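You operate a simulated robot arm through the tools that you are given. There is no shell and no other tool.

You run a simulated robot arm. Do the job below in one go: nothing can be reset, and whatever is moved stays where it is left.

TASK
Fit the 20 ml tube in the dose slide and dose the jar on the jar slide once.
Fine: the old tube goes on the wide mat; push the jar slide in and leave it in. Set down upright: square tube.

Only the result counts: the job must be done as asked and must still hold three seconds after the hand-in. Knocking over, shifting, dropping, spilling or breaking anything else fails it.

THE ROBOT
A 6-joint arm with a two-finger gripper, fixed in place. Base frame: the origin is on the floor under the middle of its stand, x ahead of it, y to its left, z up; the work surface is at about z = 0.84. Units: m, rad, N and s.
It reaches about 1.572 m from its shoulder. Its first joint turns from -2.897 to 2.897 rad. Payload 2.45 kg.
The TCP is the grasp point between the finger pads, 0.02 m short of the fingertips. In the tool frame z runs along the fingers and y along their closing line. The gripper opens to 0.14 m; its body begins 0.168 m behind the TCP.
Orientation is that of the tool frame in the base frame, as [roll, pitch, yaw] about the fixed x, y, z axes, in that order (R = Rz(yaw) Ry(pitch) Rx(roll)). With the fingers straight down and closing along the base's y, the tool's x points along the base's -x, its y along +y and its z along -z.

THE INTERFACE
- The arm moves only by the tool play_rows. Its argument "series" is a list of rows, each a list of 7 numbers: the finger opening in mm, from 0 to 140, then the shift along the tool's x, y, z in mm, then the turn, a rotation vector about the tool's x, y, z in rad. In form: [[gripper, dx, dy, dz, ax, ay, az], ...]. A call has 1 to 20 rows; each row is the pose to reach, as a shift and turn from the pose commanded when the call began, along the tool's axes at that moment. A row lasts 0.2 s, in which the tool goes at most 0.05 m and 0.15 rad; a call with a longer step from one row to the next is refused whole, and so is a gripper value outside its range. A pose out of reach is approached as far as the arm can. The call stops where the force on the tool passes 70 N (or 10 N more than at its start, if that is more) or the arm is blocked; 0.2 s more then pass. The fingers move at their own pace (about 0.045 m/s each) and stop on an object; they squeeze with about 33 N. The grip force told is the motor's: it shows also when the fingers shut on nothing. Time passes only in rows, and 0.2 s behind the last, so rows that repeat a pose let the fingers close. The reply holds the time, the measured pose of the TCP, the force on the tool along the base axes, the opening and the grip force, in the units named above and with some noise, with the torque about the TCP (base axes, N m) and any sound that the robot's microphone picked up, and new pictures: "views" is both (left out), scene, wrist or none.
- Cameras (640 x 400 px; columns grow to the right, rows downward): "scene" is fixed at [0.052, 0.6506, 1.4135]; the picture's right is [-0.51, -0.86, 0.00], its down [-0.33, 0.20, -0.92] and it looks along [0.79, -0.47, -0.38] (base axes); focal length 317 px, centre (320, 200). "wrist" rides on the gripper at [0.078, 0.011, -0.209] in the tool frame; the picture's right is [-0.14, 0.99, 0.00], its down [-0.92, -0.13, -0.37] and it looks along [-0.37, -0.05, 0.93] (tool axes); focal length 280 px, centre (320, 200). There is no depth. A picture from a camera that has moved, and an enlarged one, comes with that camera's place and axes in the base frame and with its lens.
- close_up(camera, box): a new picture of the part [left, top, right, bottom] of that camera's present view, enlarged. The clock stands still meanwhile.
- finish_job(): hands the job in; it is judged then, once.

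Places have to be worked out from the pictures, the camera data and where the tool is seen. Open the gripper and draw the arm clear of the work before you hand the job in, unless the task says otherwise.

The tools are called as name(argument=value, ...) on one line, values as JSON. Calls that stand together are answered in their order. play_rows: Moves the arm, as the interface text tells. Its arguments: {"type":"object","properties":{"series":{"type":"array"},"views":{"type":"string","enum":["both","scene","wrist","none"]}},"required":["series"]} The other tools are called the same way: close_up (camera, box) takes an enlarged picture of a part of a camera's view; finish_job () hands the job in.

At the start:

```text
time_s: 0.0
tool_pos: [0.7592, 0.147, 1.2282]
orientation: [3.141, 0.0, -3.141]
wrist_force: [0.2, 0.1, -0.8]
moment: [0.0, -0.04, 0.01]
grip_width: 0.14
gripper_force: 0.1
```

scene: 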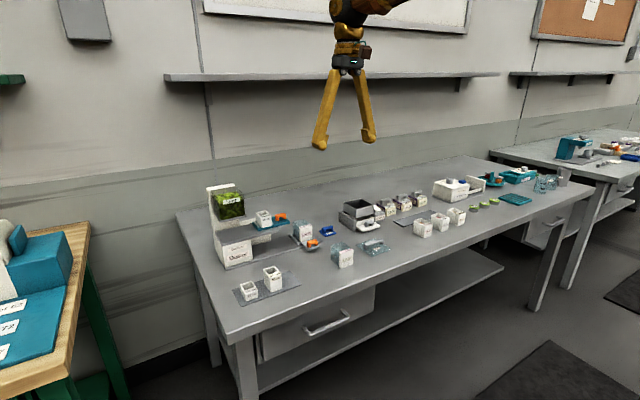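
wrist: 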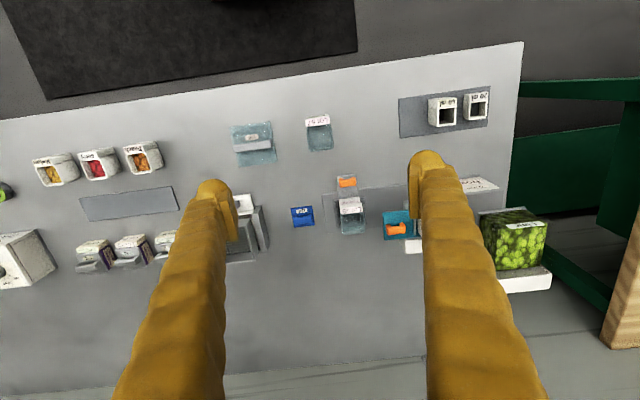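

I start by looking at enlarged views of the bench around the doser to identify the parts.

close_up(camera="scene", box=[190, 170, 350, 310])

close_up(camera="scene", box=[320, 160, 480, 260])

close_up(camera="wrist", box=[280, 80, 560, 300])

close_up(camera="wrist", box=[0, 100, 280, 300])

close_up(camera="scene", box=[420, 150, 640, 250])

```text
2.86 times, centred on (270, 240) of scene
camera zoom: at [0.052, 0.6506, 1.4135], right [-0.51, -0.86, 0.0], down [-0.33, 0.2, -0.92], along [0.79, -0.47, -0.38], focal length 906 px, centre (463, 86)
```

zoom: 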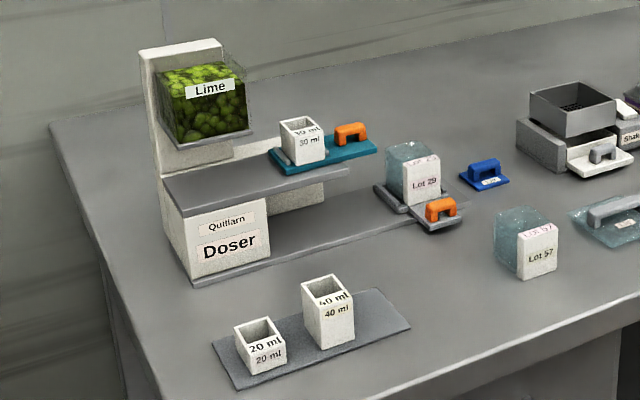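

```text
4.00 times, centred on (400, 210) of scene
camera zoom: at [0.052, 0.6506, 1.4135], right [-0.51, -0.86, 0.0], down [-0.33, 0.2, -0.92], along [0.79, -0.47, -0.38], focal length 1268 px, centre (0, 160)
```

zoom: 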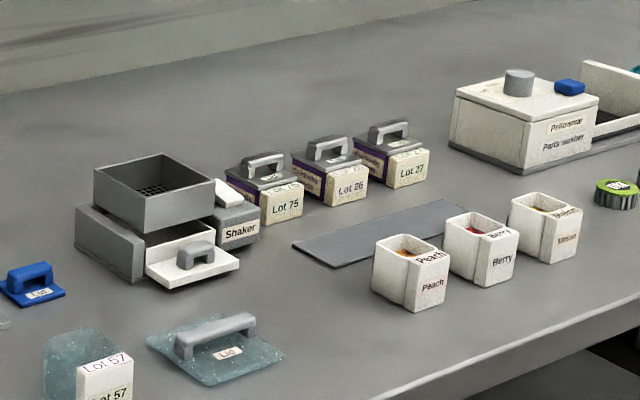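

```text
1.82 times, centred on (420, 190) of wrist
camera zoom: at [0.6815, 0.1586, 1.437], right [0.14, 0.99, 0.0], down [0.92, -0.13, 0.37], along [0.37, -0.05, -0.93], focal length 510 px, centre (138, 218)
```

zoom: 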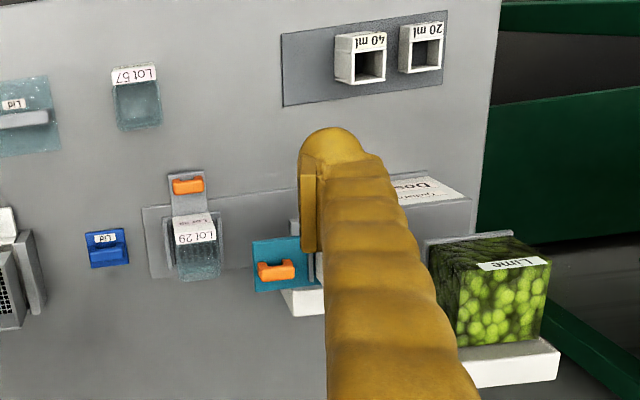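

```text
2.00 times, centred on (140, 200) of wrist
camera zoom: at [0.6815, 0.1586, 1.437], right [0.14, 0.99, 0.0], down [0.92, -0.13, 0.37], along [0.37, -0.05, -0.93], focal length 561 px, centre (680, 200)
```

zoom: 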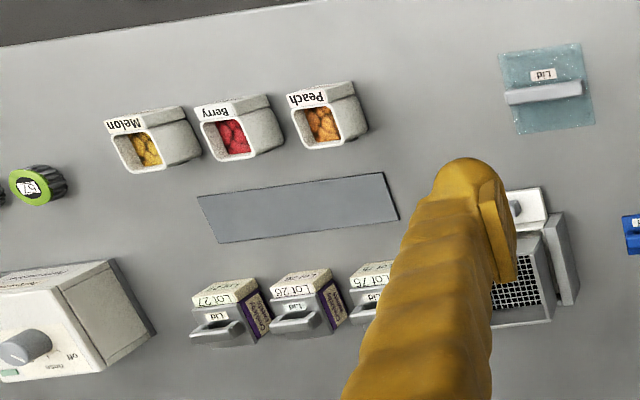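

```text
2.91 times, centred on (530, 200) of scene
camera zoom: at [0.052, 0.6506, 1.4135], right [-0.51, -0.86, 0.0], down [-0.33, 0.2, -0.92], along [0.79, -0.47, -0.38], focal length 922 px, centre (-291, 200)
```

zoom: 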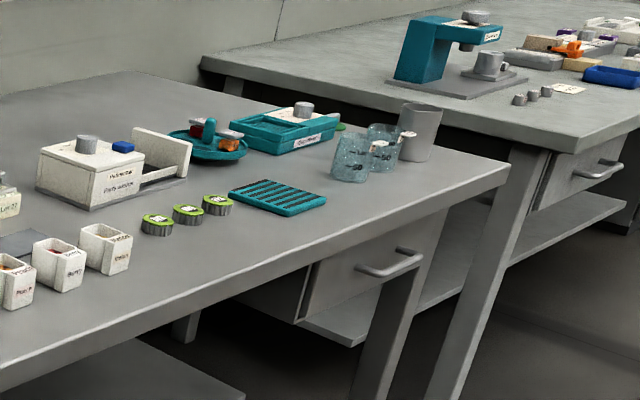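

The bench holds a doser (lime hopper, teal dose slide with the 30 ml tube, grey jar slide with Lot 29), a tube mat at about x 0.73–0.80, y 0.31–0.49, and another mat at about x 0.84–0.90, y −0.42–−0.20. I shift the open hand sideways, staying high, to view the doser between the fingers.

play_rows(series=[[140, 0, 40, 0, 0, 0, 0], [140, 20, 80, 0, 0, 0, 0], [140, 40, 120, 0, 0, 0, 0], [140, 40, 120, 0, 0, 0, 0]], views="both")

```text
time_s: 1.0
tool_pos: [0.7184, 0.2674, 1.2285]
orientation: [-3.142, 0.0, 3.14]
wrist_force: [-1.1, 0.2, -0.1]
moment: [0.06, 0.03, -0.01]
grip_width: 0.14
gripper_force: 0.0
camera wrist: at [0.6414, 0.2782, 1.4376], right [0.14, 0.99, 0.0], down [0.92, -0.13, 0.37], along [0.37, -0.05, -0.93], focal length 280 px, centre (320, 200)
```

scene: 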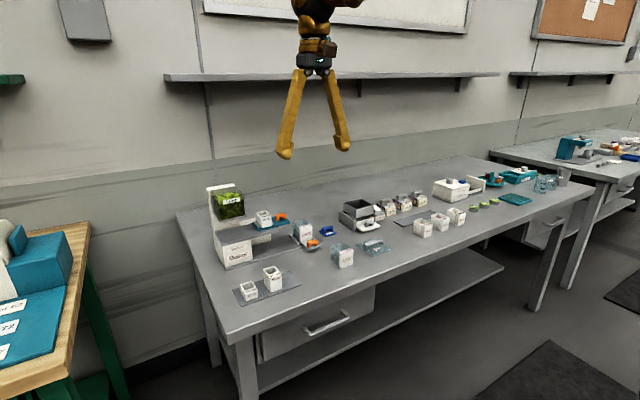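
wrist: 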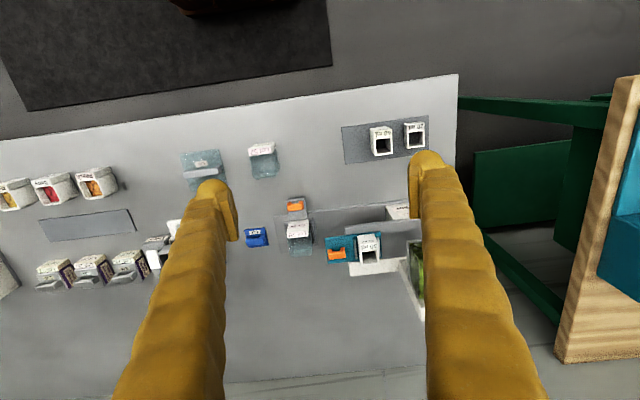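

close_up(camera="wrist", box=[230, 180, 430, 305])

close_up(camera="scene", box=[200, 180, 340, 270])

close_up(camera="scene", box=[250, 200, 346, 260])

```text
3.20 times, centred on (330, 242) of wrist
camera zoom: at [0.6414, 0.2782, 1.4376], right [0.14, 0.99, 0.0], down [0.92, -0.13, 0.37], along [0.37, -0.05, -0.93], focal length 897 px, centre (288, 64)
```

zoom: 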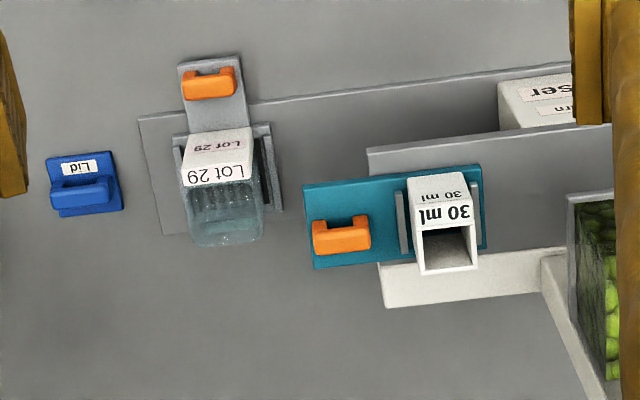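

```text
4.44 times, centred on (270, 225) of scene
camera zoom: at [0.052, 0.6506, 1.4135], right [-0.51, -0.86, 0.0], down [-0.33, 0.2, -0.92], along [0.79, -0.47, -0.38], focal length 1409 px, centre (542, 89)
```

zoom: 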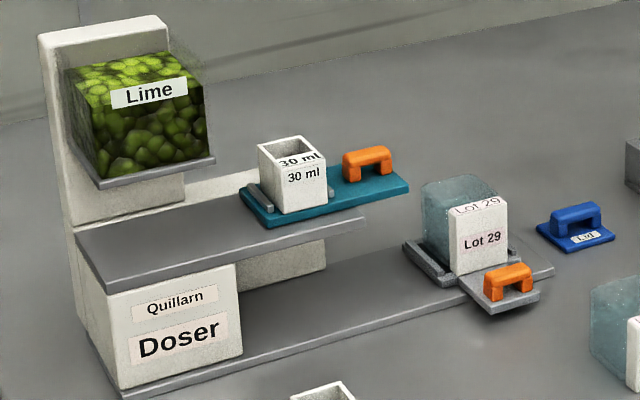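

```text
6.67 times, centred on (298, 230) of scene
camera zoom: at [0.052, 0.6506, 1.4135], right [-0.51, -0.86, 0.0], down [-0.33, 0.2, -0.92], along [0.79, -0.47, -0.38], focal length 2114 px, centre (467, 0)
```

zoom: 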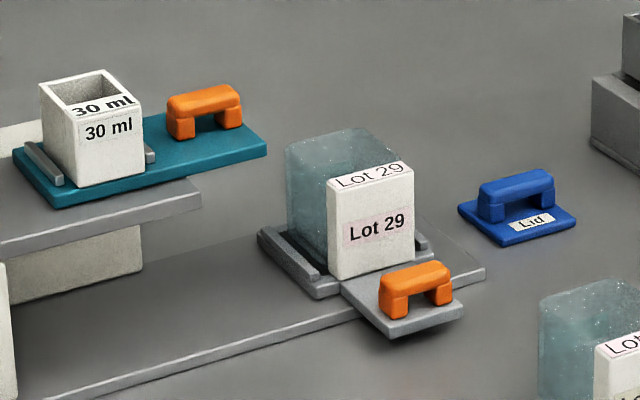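

The dose handle triangulates to about (0.96, 0.27, 0.95), with the jar slide handle near (0.87, 0.19, 0.88); both slides run along y. I now turn the hand so the fingers close along x with the camera on the −y side, and look at the doser from closer.

play_rows(series=[[140, -17, -4, 4, 0, 0, -0.131], [140, -35, -8, 8, 0, 0, -0.262], [140, -53, -12, 12, 0, 0, -0.393], [140, -70, -16, 16, 0, 0, -0.524], [140, -88, -20, 20, 0, 0, -0.654], [140, -105, -24, 24, 0, 0, -0.785], [140, -123, -28, 28, 0, 0, -0.916], [140, -140, -32, 32, 0, 0, -1.047], [140, -158, -36, 36, 0, 0, -1.178], [140, -175, -40, 40, 0, 0, -1.309], [140, -193, -44, 44, 0, 0, -1.44], [140, -211, -47, 48, 0, 0, -1.5708], [140, -211, -47, 48, 0, 0, -1.5708]], views="both")

```text
time_s: 3.8
tool_pos: [0.9298, 0.221, 1.181]
orientation: [-3.141, 0.0, -1.569]
wrist_force: [-0.7, -0.9, 0.9]
moment: [-0.06, -0.03, -0.01]
grip_width: 0.1398
gripper_force: 0.1
camera wrist: at [0.9195, 0.1427, 1.3892], right [-0.99, 0.14, 0.0], down [0.13, 0.92, 0.37], along [0.05, 0.37, -0.93], focal length 280 px, centre (320, 200)
```

scene: 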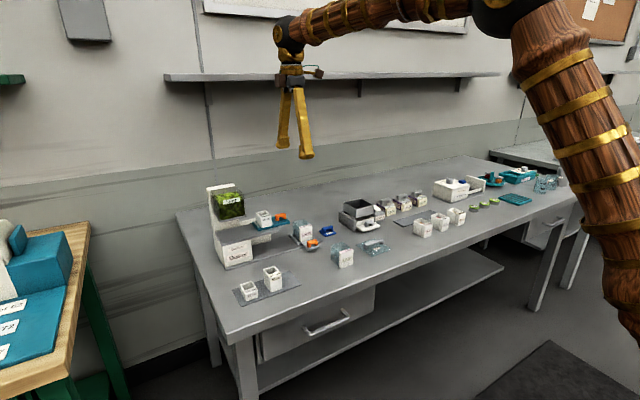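
wrist: 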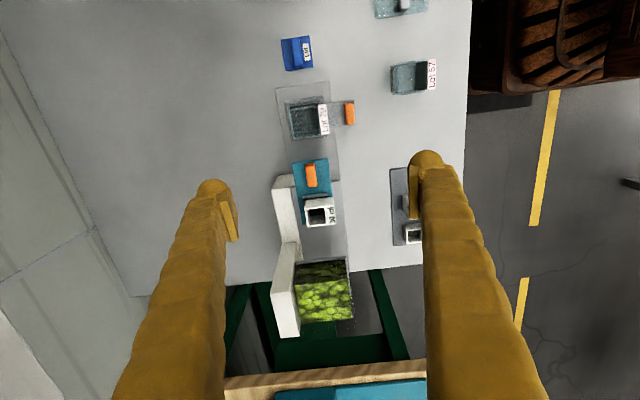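

close_up(camera="wrist", box=[240, 70, 400, 170])

close_up(camera="wrist", box=[240, 145, 400, 245])

close_up(camera="wrist", box=[250, 220, 410, 340])

close_up(camera="scene", box=[195, 180, 275, 230])

close_up(camera="scene", box=[230, 255, 310, 305])

close_up(camera="scene", box=[235, 200, 315, 250])

```text
4.00 times, centred on (320, 120) of wrist
camera zoom: at [0.9195, 0.1427, 1.3892], right [-0.99, 0.14, 0.0], down [0.13, 0.92, 0.37], along [0.05, 0.37, -0.93], focal length 1122 px, centre (320, 520)
```

zoom: 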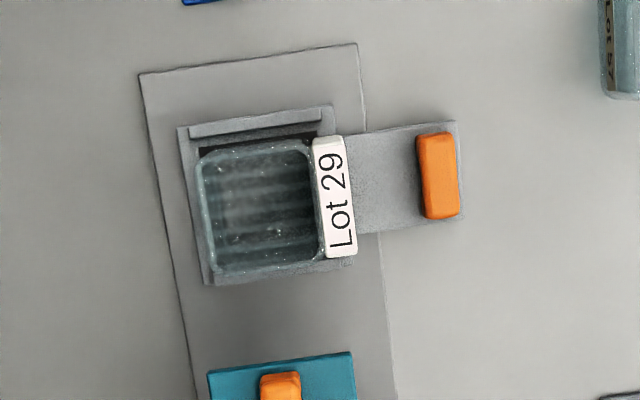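

```text
4.00 times, centred on (320, 195) of wrist
camera zoom: at [0.9195, 0.1427, 1.3892], right [-0.99, 0.14, 0.0], down [0.13, 0.92, 0.37], along [0.05, 0.37, -0.93], focal length 1122 px, centre (320, 220)
```

zoom: 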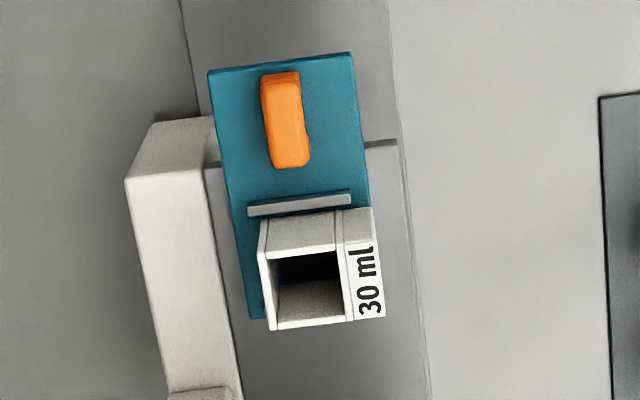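

```text
3.33 times, centred on (330, 280) of wrist
camera zoom: at [0.9195, 0.1427, 1.3892], right [-0.99, 0.14, 0.0], down [0.13, 0.92, 0.37], along [0.05, 0.37, -0.93], focal length 935 px, centre (287, -67)
```

zoom: 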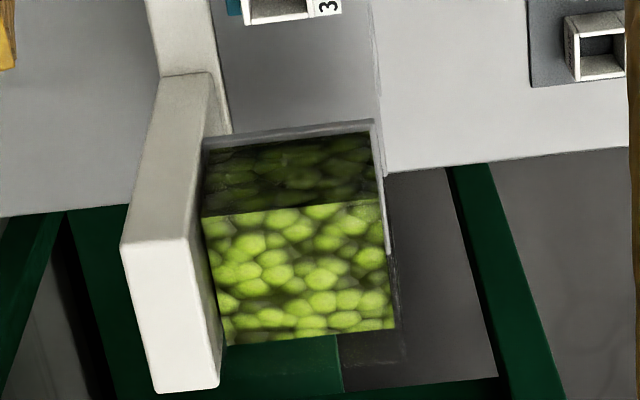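

```text
8.00 times, centred on (235, 205) of scene
camera zoom: at [0.052, 0.6506, 1.4135], right [-0.51, -0.86, 0.0], down [-0.33, 0.2, -0.92], along [0.79, -0.47, -0.38], focal length 2537 px, centre (1000, 160)
```

zoom: 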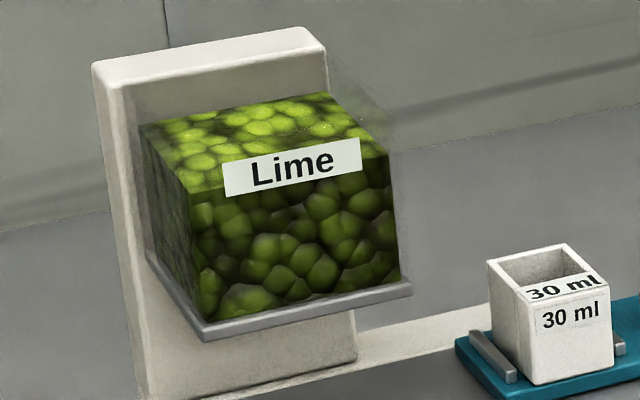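

```text
8.00 times, centred on (270, 280) of scene
camera zoom: at [0.052, 0.6506, 1.4135], right [-0.51, -0.86, 0.0], down [-0.33, 0.2, -0.92], along [0.79, -0.47, -0.38], focal length 2537 px, centre (720, -440)
```

zoom: 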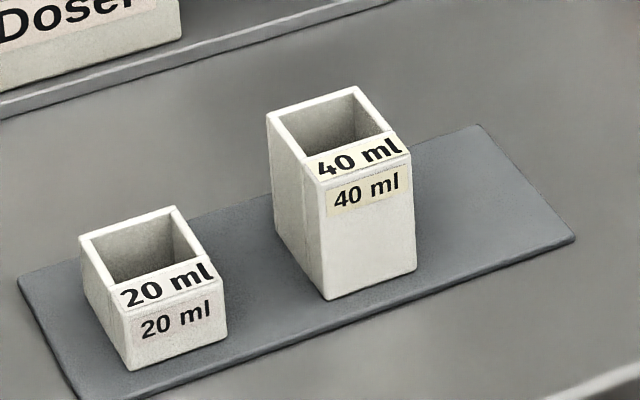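

```text
8.00 times, centred on (275, 225) of scene
camera zoom: at [0.052, 0.6506, 1.4135], right [-0.51, -0.86, 0.0], down [-0.33, 0.2, -0.92], along [0.79, -0.47, -0.38], focal length 2537 px, centre (680, 0)
```

zoom: 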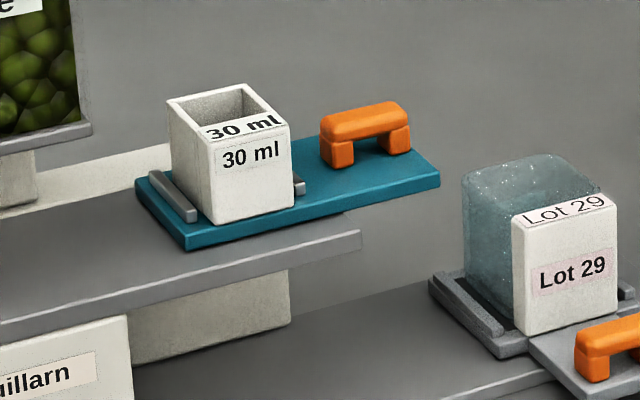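

I have good estimates now: 30 ml tube spans x 0.919–0.967, y 0.317–0.351, top z≈0.982, slide top z≈0.944. I zoom on the gripper in the scene camera to learn the finger sizes before going close.

close_up(camera="scene", box=[240, 60, 360, 170])

close_up(camera="wrist", box=[160, 130, 480, 330])

```text
3.64 times, centred on (300, 115) of scene
camera zoom: at [0.052, 0.6506, 1.4135], right [-0.51, -0.86, 0.0], down [-0.33, 0.2, -0.92], along [0.79, -0.47, -0.38], focal length 1153 px, centre (393, 509)
```

zoom: 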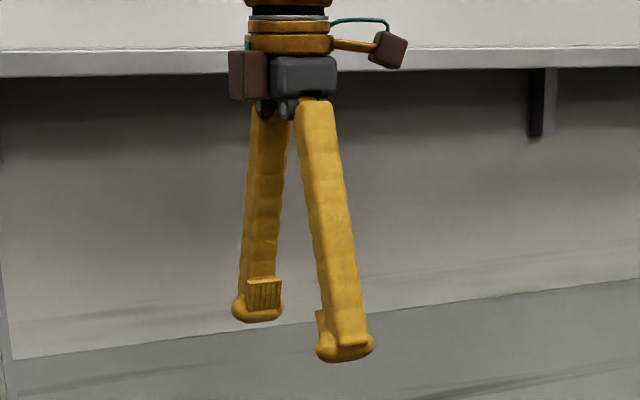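

```text
2.00 times, centred on (320, 230) of wrist
camera zoom: at [0.9195, 0.1427, 1.3892], right [-0.99, 0.14, 0.0], down [0.13, 0.92, 0.37], along [0.05, 0.37, -0.93], focal length 561 px, centre (320, 140)
```

zoom: 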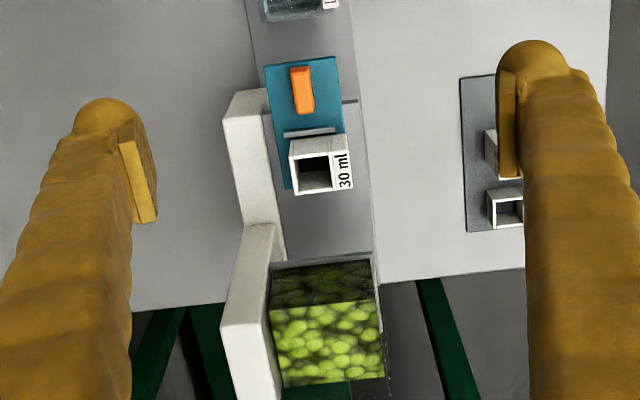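

The hopper's −y face is near y≈0.40 (top z≈1.07), so the dose handle grasp has room. First the jar slide: I close the fingers and come to a point beside the jar-slide handle on its −y side, still above it, to look again.

play_rows(series=[[0, 10, 7, 15, 0, 0, 0], [0, 20, 14, 30, 0, 0, 0], [0, 32, 21, 50, 0, 0, 0], [0, 43, 29, 70, 0, 0, 0], [0, 54, 36, 90, 0, 0, 0], [0, 65, 43, 110, 0, 0, 0], [0, 75, 50, 120, 0, 0, 0], [0, 85, 57, 130, 0, 0, 0], [0, 85, 57, 130, 0, 0, 0]], views="both")

```text
time_s: 5.8
tool_pos: [0.8722, 0.1361, 1.0504]
orientation: [3.141, 0.001, -1.571]
wrist_force: [-0.4, 0.4, 0.1]
moment: [-0.03, 0.01, -0.02]
grip_width: 0.0002
gripper_force: 29.8
camera wrist: at [0.8628, 0.058, 1.2591], right [-0.99, 0.14, 0.0], down [0.13, 0.92, 0.37], along [0.05, 0.37, -0.93], focal length 280 px, centre (320, 200)
```

scene: 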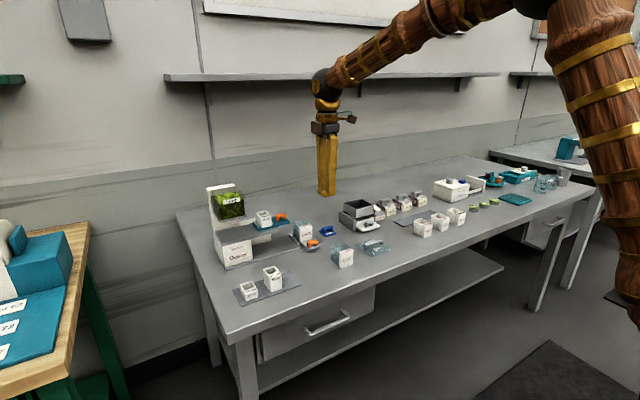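
wrist: 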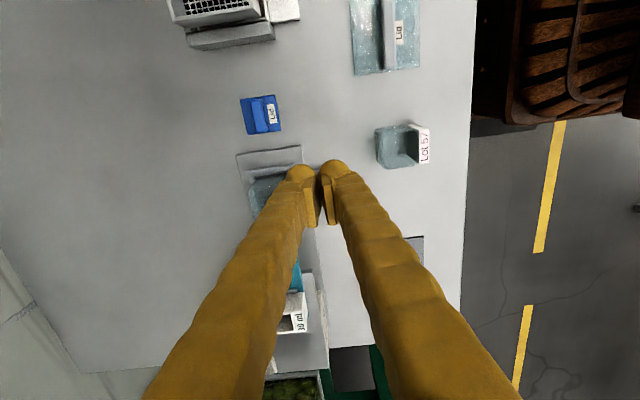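

The fingers are shut and hang beside the jar slide handle. I check the finger position against the handle in the scene camera before lowering.

close_up(camera="scene", box=[250, 150, 410, 260])

close_up(camera="wrist", box=[220, 80, 460, 240])

```text
3.64 times, centred on (330, 205) of scene
camera zoom: at [0.052, 0.6506, 1.4135], right [-0.51, -0.86, 0.0], down [-0.33, 0.2, -0.92], along [0.79, -0.47, -0.38], focal length 1153 px, centre (284, 182)
```

zoom: 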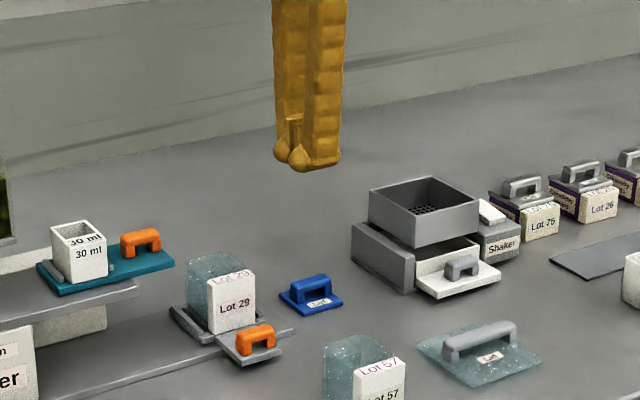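

```text
2.50 times, centred on (340, 160) of wrist
camera zoom: at [0.8628, 0.058, 1.2591], right [-0.99, 0.14, 0.0], down [0.13, 0.92, 0.37], along [0.05, 0.37, -0.93], focal length 701 px, centre (270, 300)
```

zoom: 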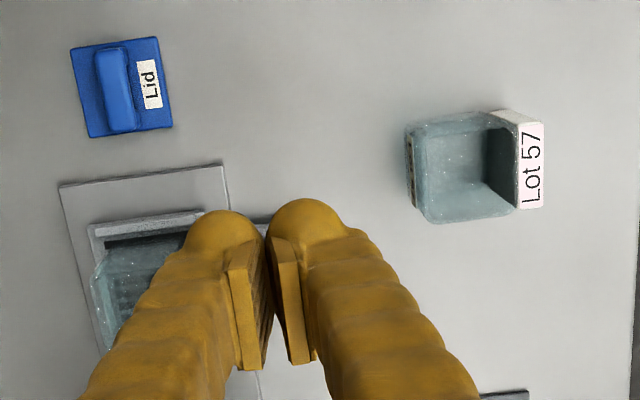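

The tip bottom projects where expected, so the calibration holds. I lower to about z 0.875 beside the handle and look again.

play_rows(series=[[0, 0, 0, 40, 0, 0, 0], [0, 0, 0, 80, 0, 0, 0], [0, 0, 0, 120, 0, 0, 0], [0, 0, 0, 150, 0, 0, 0], [0, 0, 0, 168, 0, 0, 0], [0, 0, 0, 175, 0, 0, 0], [0, 0, 0, 175, 0, 0, 0]], views="both")

close_up(camera="scene", box=[280, 190, 360, 260])

close_up(camera="wrist", box=[220, 130, 420, 270])

```text
time_s: 7.4
tool_pos: [0.8719, 0.135, 0.8753]
orientation: [-3.141, 0.0, -1.572]
wrist_force: [-0.2, 0.1, 0.1]
moment: [0.0, -0.01, 0.0]
grip_width: 0.0
gripper_force: 29.1
camera wrist: at [0.8624, 0.0574, 1.0839], right [-0.99, 0.14, 0.0], down [0.13, 0.92, 0.37], along [0.05, 0.37, -0.93], focal length 280 px, centre (320, 200)
```

scene: 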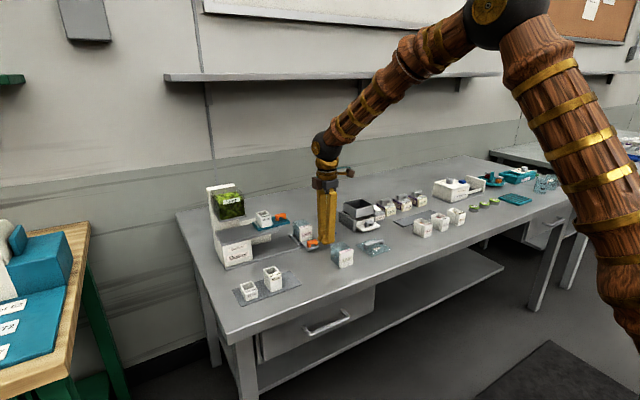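
wrist: 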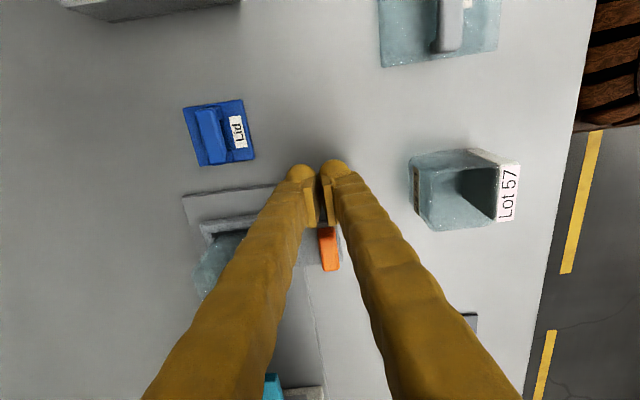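

```text
5.71 times, centred on (320, 225) of scene
camera zoom: at [0.052, 0.6506, 1.4135], right [-0.51, -0.86, 0.0], down [-0.33, 0.2, -0.92], along [0.79, -0.47, -0.38], focal length 1812 px, centre (320, 57)
```

zoom: 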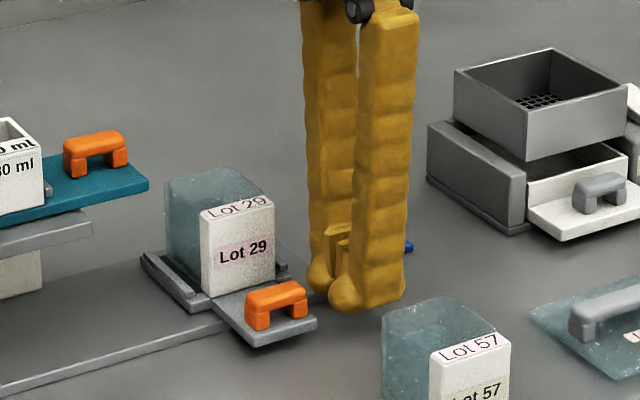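

```text
2.86 times, centred on (320, 200) of wrist
camera zoom: at [0.8624, 0.0574, 1.0839], right [-0.99, 0.14, 0.0], down [0.13, 0.92, 0.37], along [0.05, 0.37, -0.93], focal length 801 px, centre (320, 200)
```

zoom: 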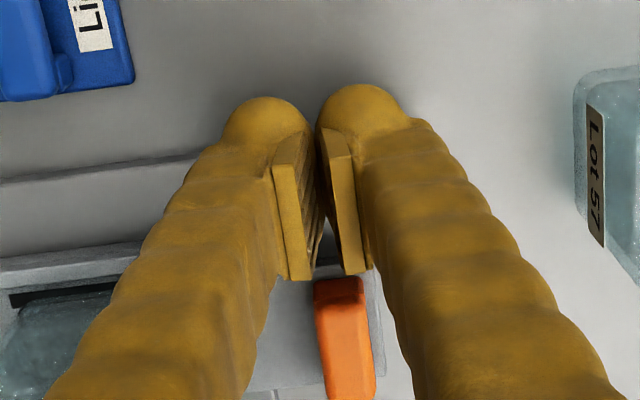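

The handle's −y end is at about y 0.175, x 0.872, right in line with the closed fingers. I push the jar slide in along +y slowly, stopping short of the expected end.

play_rows(series=[[0, -10, 0, 0, 0, 0, 0], [0, -18, 0, 0, 0, 0, 0], [0, -25, 0, 0, 0, 0, 0], [0, -32, 0, 0, 0, 0, 0], [0, -40, 0, 0, 0, 0, 0], [0, -48, 0, 0, 0, 0, 0], [0, -56, 0, 0, 0, 0, 0], [0, -64, 0, 0, 0, 0, 0], [0, -72, 0, 0, 0, 0, 0], [0, -80, 0, 0, 0, 0, 0], [0, -88, 0, 0, 0, 0, 0], [0, -96, 0, 0, 0, 0, 0], [0, -104, 0, 0, 0, 0, 0], [0, -112, 0, 0, 0, 0, 0], [0, -120, 0, 0, 0, 0, 0], [0, -128, 0, 0, 0, 0, 0], [0, -135, 0, 0, 0, 0, 0]], views="both")

close_up(camera="scene", box=[220, 190, 330, 270])

```text
time_s: 11.0
tool_pos: [0.8715, 0.2696, 0.8753]
orientation: [3.141, 0.0, -1.57]
wrist_force: [-0.4, -0.2, 0.1]
moment: [-0.02, -0.01, -0.01]
grip_width: 0.0
gripper_force: 29.4
camera wrist: at [0.8632, 0.1924, 1.0837], right [-0.99, 0.14, 0.0], down [0.13, 0.92, 0.37], along [0.05, 0.36, -0.93], focal length 280 px, centre (320, 200)
```

scene: 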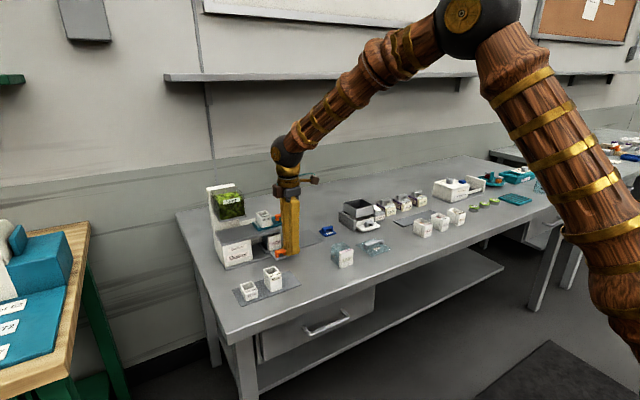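
wrist: 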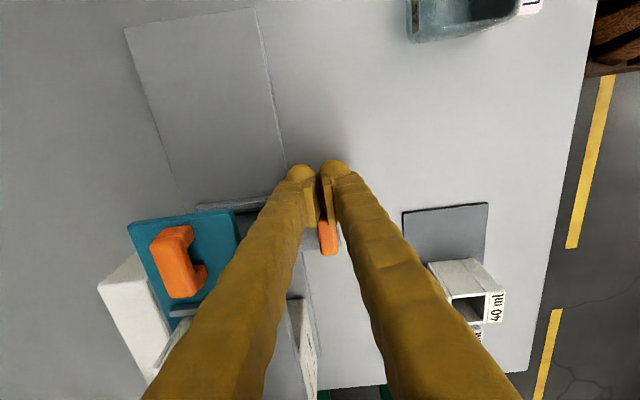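

```text
5.00 times, centred on (275, 230) of scene
camera zoom: at [0.052, 0.6506, 1.4135], right [-0.51, -0.86, 0.0], down [-0.33, 0.2, -0.92], along [0.79, -0.47, -0.38], focal length 1585 px, centre (545, 50)
```

zoom: 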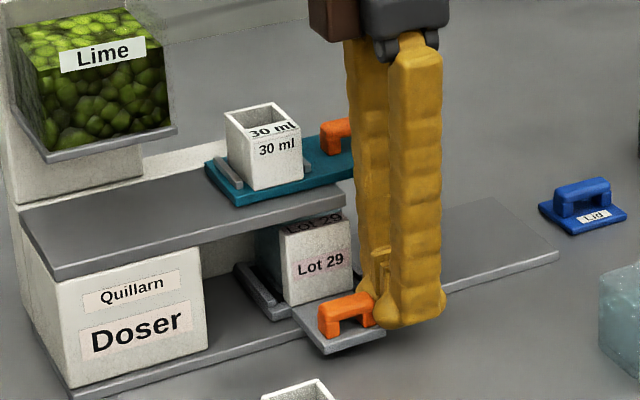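

The slide runs freely and the jar passes under the deck without touching. I continue pushing in small steps toward the end stop.

play_rows(series=[[0, -4, 0, 0, 0, 0, 0], [0, -8, 0, 0, 0, 0, 0], [0, -12, 0, 0, 0, 0, 0], [0, -16, 0, 0, 0, 0, 0], [0, -20, 0, 0, 0, 0, 0], [0, -23, 0, 0, 0, 0, 0], [0, -26, 0, 0, 0, 0, 0]], views="scene")

close_up(camera="scene", box=[220, 190, 330, 270])

```text
time_s: 12.6
tool_pos: [0.8717, 0.2929, 0.8757]
orientation: [3.14, -0.002, -1.569]
wrist_force: [-5.5, -49.4, 4.0]
moment: [-0.42, 0.14, 0.13]
grip_width: 0.0061
gripper_force: 29.5
```

scene: 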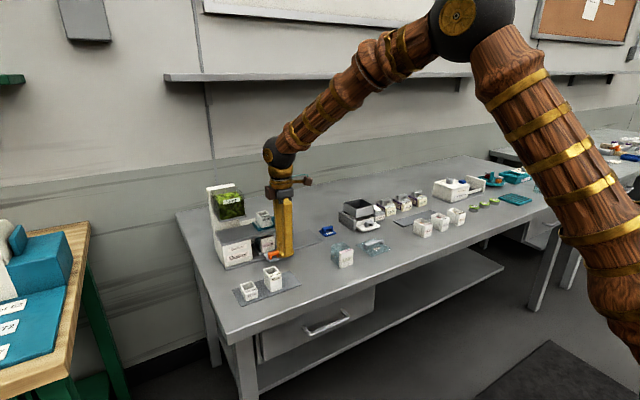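

```text
5.00 times, centred on (275, 230) of scene
camera zoom: at [0.052, 0.6506, 1.4135], right [-0.51, -0.86, 0.0], down [-0.33, 0.2, -0.92], along [0.79, -0.47, -0.38], focal length 1585 px, centre (545, 50)
```

zoom: 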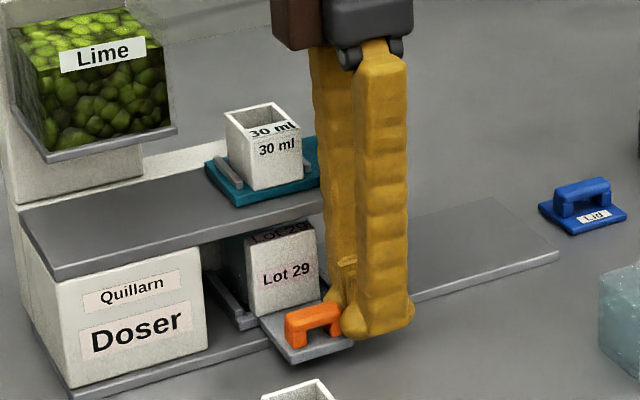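

Force rose to 49 N at y≈0.293: the jar slide is against its stop. I back off along −y and check that the slide stays in.

play_rows(series=[[0, 5, 0, 0, 0, 0, 0], [0, 12, 0, 0, 0, 0, 0], [0, 20, 0, 0, 0, 0, 0], [0, 35, 0, 0, 0, 0, 0], [0, 50, 0, 0, 0, 0, 0], [0, 70, 0, 0, 0, 0, 0]], views="both")

close_up(camera="scene", box=[220, 190, 330, 270])

```text
time_s: 14.0
tool_pos: [0.8728, 0.2251, 0.8754]
orientation: [3.142, 0.0, -1.57]
wrist_force: [-0.9, 0.6, -0.1]
moment: [-0.02, 0.02, -0.01]
grip_width: 0.0001
gripper_force: 29.6
camera wrist: at [0.8633, 0.1485, 1.0845], right [-0.99, 0.14, 0.0], down [0.13, 0.92, 0.37], along [0.05, 0.37, -0.93], focal length 280 px, centre (320, 200)
```

scene: 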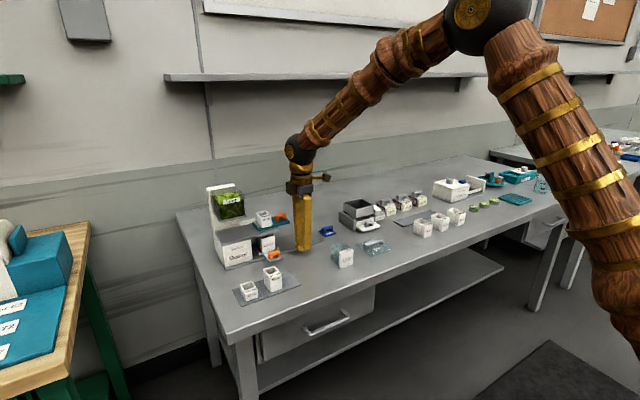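
wrist: 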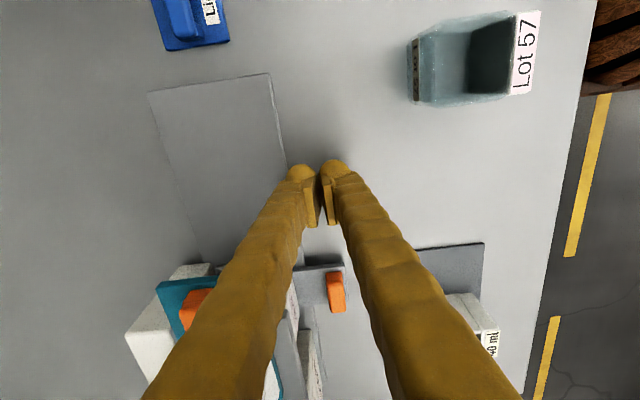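

```text
5.00 times, centred on (275, 230) of scene
camera zoom: at [0.052, 0.6506, 1.4135], right [-0.51, -0.86, 0.0], down [-0.33, 0.2, -0.92], along [0.79, -0.47, -0.38], focal length 1585 px, centre (545, 50)
```

zoom: 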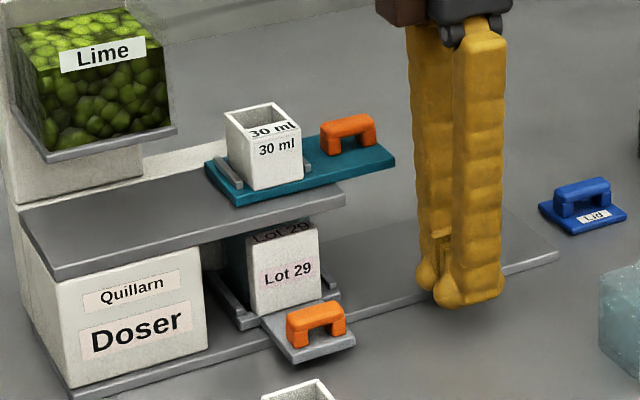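

The jar slide stays fully in. Now I raise the hand straight up and move over the 30 ml tube with the fingers opened to 90 mm for alignment.

play_rows(series=[[0, 0, 0, -45, 0, 0, 0], [0, 0, 0, -90, 0, 0, 0], [0, 0, 0, -135, 0, 0, 0], [0, 0, 0, -180, 0, 0, 0], [0, 0, 0, -205, 0, 0, 0], [40, -27, -18, -205, 0, 0, 0], [90, -54, -36, -205, 0, 0, 0], [90, -81, -54, -205, 0, 0, 0], [90, -108, -70, -205, 0, 0, 0], [90, -108, -70, -205, 0, 0, 0], [90, -108, -70, -205, 0, 0, 0], [90, -108, -70, -205, 0, 0, 0]], views="both")

close_up(camera="wrist", box=[240, 90, 400, 210])

close_up(camera="scene", box=[200, 150, 340, 250])

```text
time_s: 16.6
tool_pos: [0.9429, 0.335, 1.0808]
orientation: [-3.14, -0.001, -1.571]
wrist_force: [-0.4, 0.6, -0.1]
moment: [0.05, -0.05, 0.01]
grip_width: 0.0901
gripper_force: 0.1
camera wrist: at [0.933, 0.2569, 1.2888], right [-0.99, 0.14, 0.0], down [0.13, 0.92, 0.37], along [0.05, 0.36, -0.93], focal length 280 px, centre (320, 200)
```

scene: 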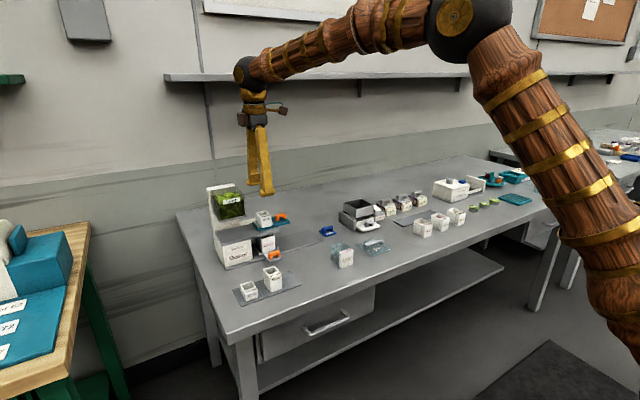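
wrist: 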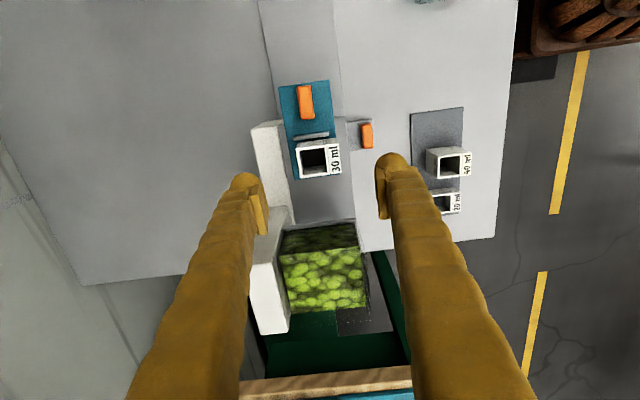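

```text
3.33 times, centred on (320, 150) of wrist
camera zoom: at [0.933, 0.2569, 1.2888], right [-0.99, 0.14, 0.0], down [0.13, 0.92, 0.37], along [0.05, 0.36, -0.93], focal length 935 px, centre (320, 367)
```

zoom: 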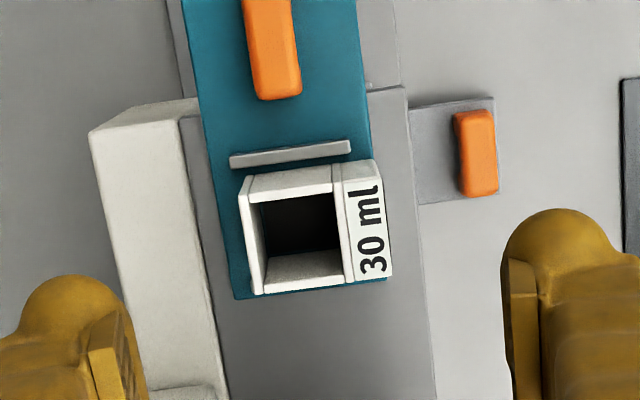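

```text
4.00 times, centred on (270, 200) of scene
camera zoom: at [0.052, 0.6506, 1.4135], right [-0.51, -0.86, 0.0], down [-0.33, 0.2, -0.92], along [0.79, -0.47, -0.38], focal length 1268 px, centre (520, 200)
```

zoom: 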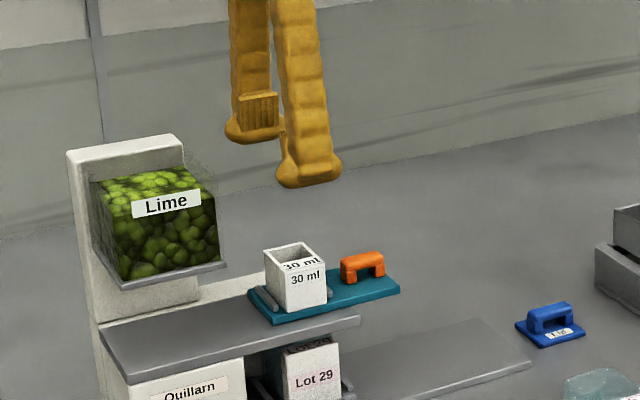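

The tube's centre refines to x≈0.9455, y≈0.332 with no noticeable yaw. I lower to z 0.970 around it with the fingers at ±45 mm, then check before closing.

play_rows(series=[[90, 2, -2, 25, 0, 0, 0], [90, 2, -2, 50, 0, 0, 0], [90, 2, -2, 75, 0, 0, 0], [90, 2, -2, 95, 0, 0, 0], [90, 2, -2, 105, 0, 0, 0], [90, 2, -2, 110, 0, 0, 0], [90, 2, -2, 110, 0, 0, 0]], views="both")

close_up(camera="wrist", box=[220, 120, 420, 260])

close_up(camera="scene", box=[220, 180, 320, 250])

```text
time_s: 18.2
tool_pos: [0.9457, 0.3328, 0.9701]
orientation: [-3.141, 0.0, -1.571]
wrist_force: [0.9, 0.1, -0.7]
moment: [0.01, -0.02, -0.01]
grip_width: 0.09
gripper_force: 0.1
camera wrist: at [0.9354, 0.255, 1.1791], right [-0.99, 0.14, 0.0], down [0.13, 0.92, 0.37], along [0.05, 0.36, -0.93], focal length 280 px, centre (320, 200)
```

scene: 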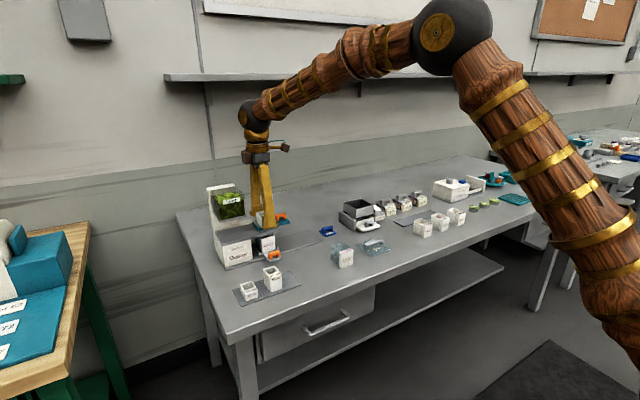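
wrist: 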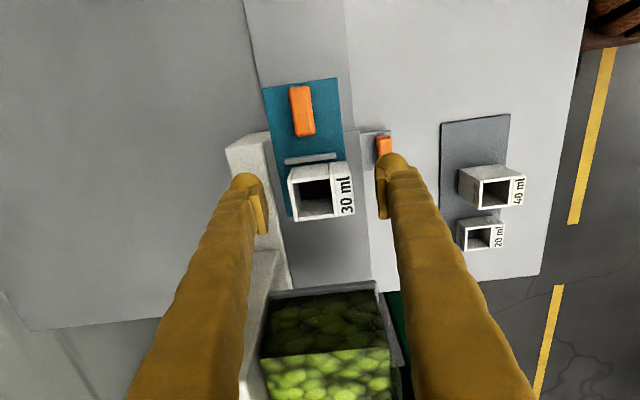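

```text
2.86 times, centred on (320, 190) of wrist
camera zoom: at [0.9354, 0.255, 1.1791], right [-0.99, 0.14, 0.0], down [0.13, 0.92, 0.37], along [0.05, 0.36, -0.93], focal length 801 px, centre (320, 229)
```

zoom: 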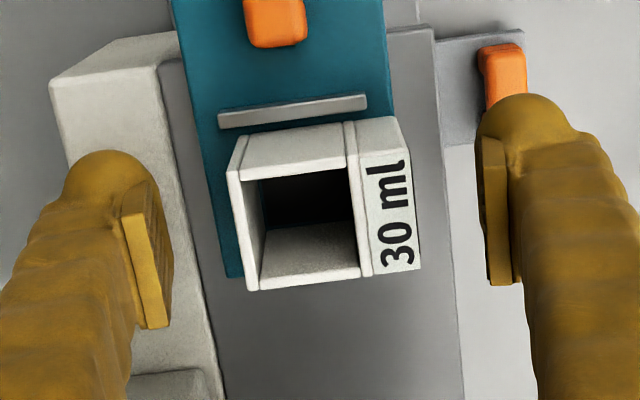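

```text
5.71 times, centred on (270, 215) of scene
camera zoom: at [0.052, 0.6506, 1.4135], right [-0.51, -0.86, 0.0], down [-0.33, 0.2, -0.92], along [0.79, -0.47, -0.38], focal length 1812 px, centre (606, 114)
```

zoom: 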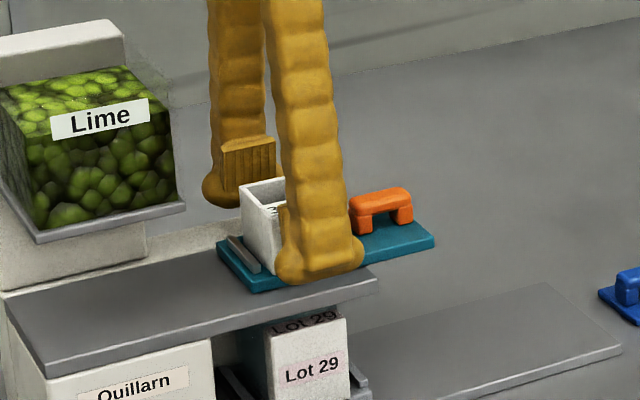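

The fingers straddle the tube evenly (tube x 0.920–0.968, centre 0.944). I close on it.

play_rows(series=[[20, 0, 1, 0, 0, 0, 0], [20, 0, 1, 0, 0, 0, 0], [20, 0, 1, 0, 0, 0, 0], [20, 0, 1, 0, 0, 0, 0], [20, 0, 1, 0, 0, 0, 0]], views="both")

close_up(camera="wrist", box=[220, 120, 420, 260])

```text
time_s: 19.4
tool_pos: [0.9441, 0.3315, 0.9703]
orientation: [3.14, 0.0, -1.572]
wrist_force: [0.5, -0.2, -0.5]
moment: [-0.02, 0.05, 0.0]
grip_width: 0.0463
gripper_force: 32.9
camera wrist: at [0.934, 0.2548, 1.1791], right [-0.99, 0.14, 0.0], down [0.13, 0.92, 0.37], along [0.05, 0.36, -0.93], focal length 280 px, centre (320, 200)
```

scene: 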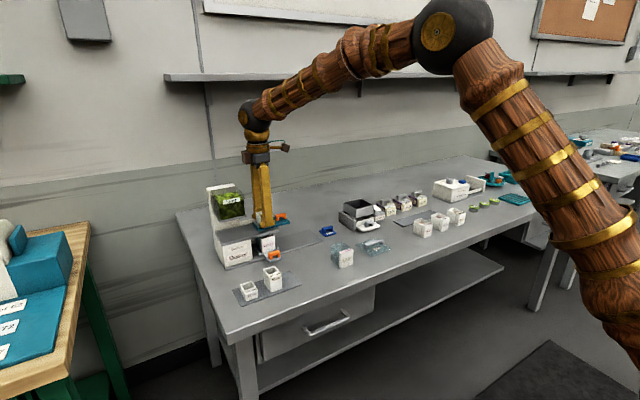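
wrist: 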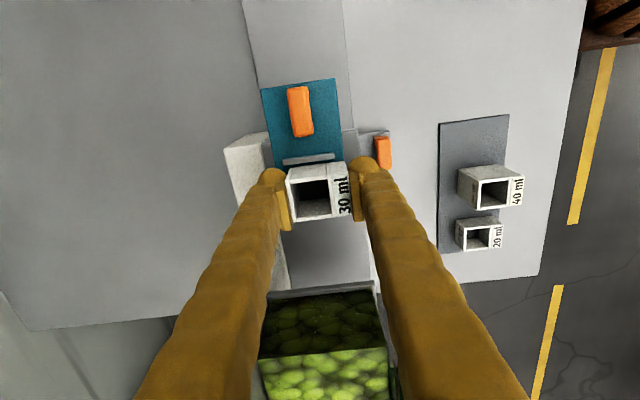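

```text
2.86 times, centred on (320, 190) of wrist
camera zoom: at [0.934, 0.2548, 1.1791], right [-0.99, 0.14, 0.0], down [0.13, 0.92, 0.37], along [0.05, 0.36, -0.93], focal length 801 px, centre (320, 229)
```

zoom: 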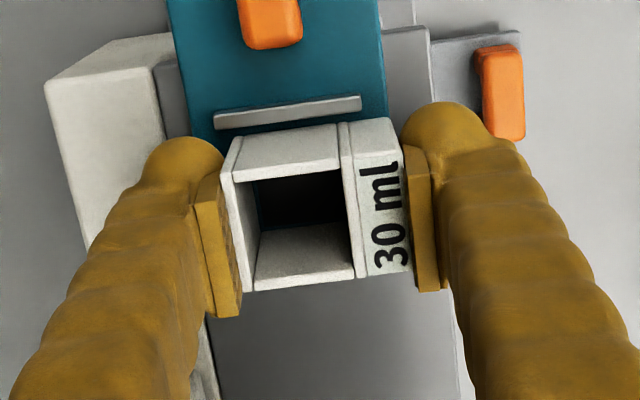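

The 30 ml tube is gripped (46 mm wide, TCP at 0.944, 0.3315, 0.970). I lift it straight up, slowly at first, and check nothing else follows.

play_rows(series=[[20, 0, 0, -3, 0, 0, 0], [20, 0, 0, -8, 0, 0, 0], [20, 0, 0, -16, 0, 0, 0], [20, 0, 0, -35, 0, 0, 0], [20, 0, 0, -60, 0, 0, 0], [20, 0, 0, -90, 0, 0, 0], [20, 0, 0, -110, 0, 0, 0], [20, 0, 0, -110, 0, 0, 0]], views="both")

close_up(camera="wrist", box=[220, 80, 420, 240])

close_up(camera="scene", box=[210, 160, 330, 250])

```text
time_s: 21.2
tool_pos: [0.9434, 0.332, 1.0787]
orientation: [3.141, 0.0, -1.57]
wrist_force: [0.1, -0.3, -0.6]
moment: [-0.01, 0.01, -0.03]
grip_width: 0.0461
gripper_force: 32.9
camera wrist: at [0.9335, 0.255, 1.2891], right [-0.99, 0.14, 0.0], down [0.13, 0.92, 0.37], along [0.05, 0.36, -0.93], focal length 280 px, centre (320, 200)
```

scene: 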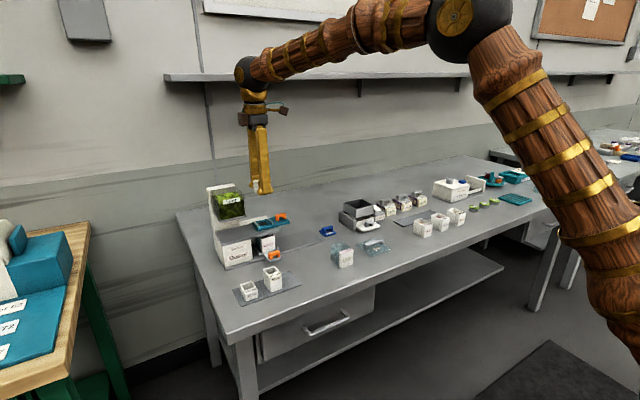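
wrist: 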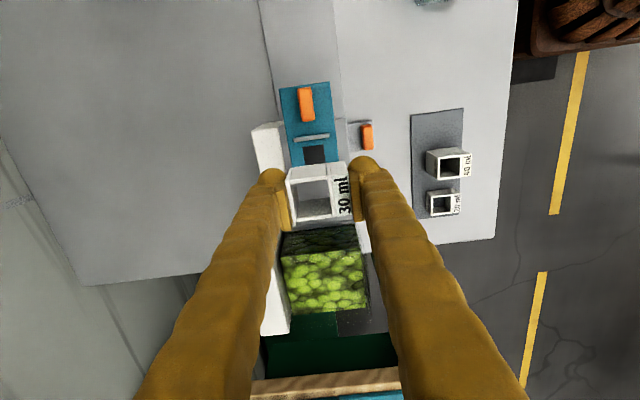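

```text
2.50 times, centred on (320, 160) of wrist
camera zoom: at [0.9335, 0.255, 1.2891], right [-0.99, 0.14, 0.0], down [0.13, 0.92, 0.37], along [0.05, 0.36, -0.93], focal length 701 px, centre (320, 300)
```

zoom: 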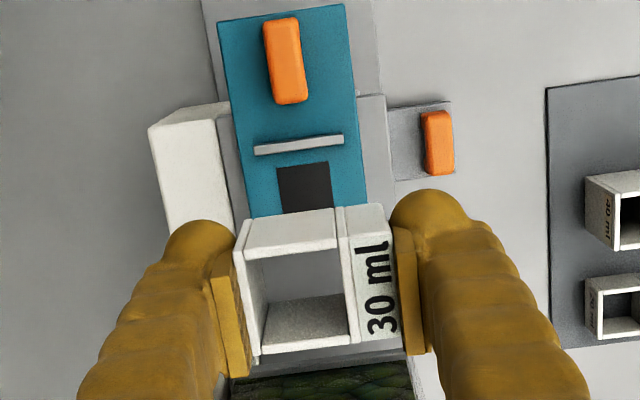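

```text
4.44 times, centred on (270, 205) of scene
camera zoom: at [0.052, 0.6506, 1.4135], right [-0.51, -0.86, 0.0], down [-0.33, 0.2, -0.92], along [0.79, -0.47, -0.38], focal length 1409 px, centre (542, 178)
```

zoom: 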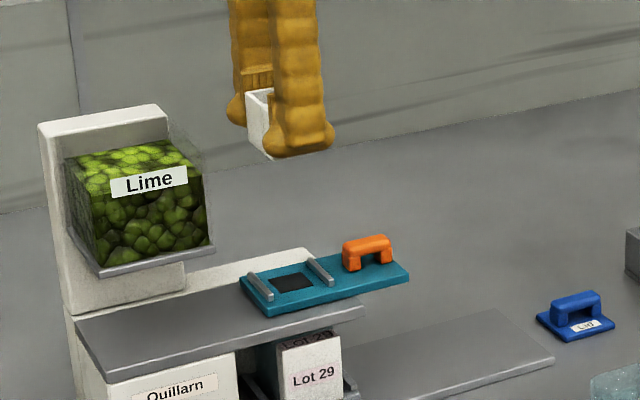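

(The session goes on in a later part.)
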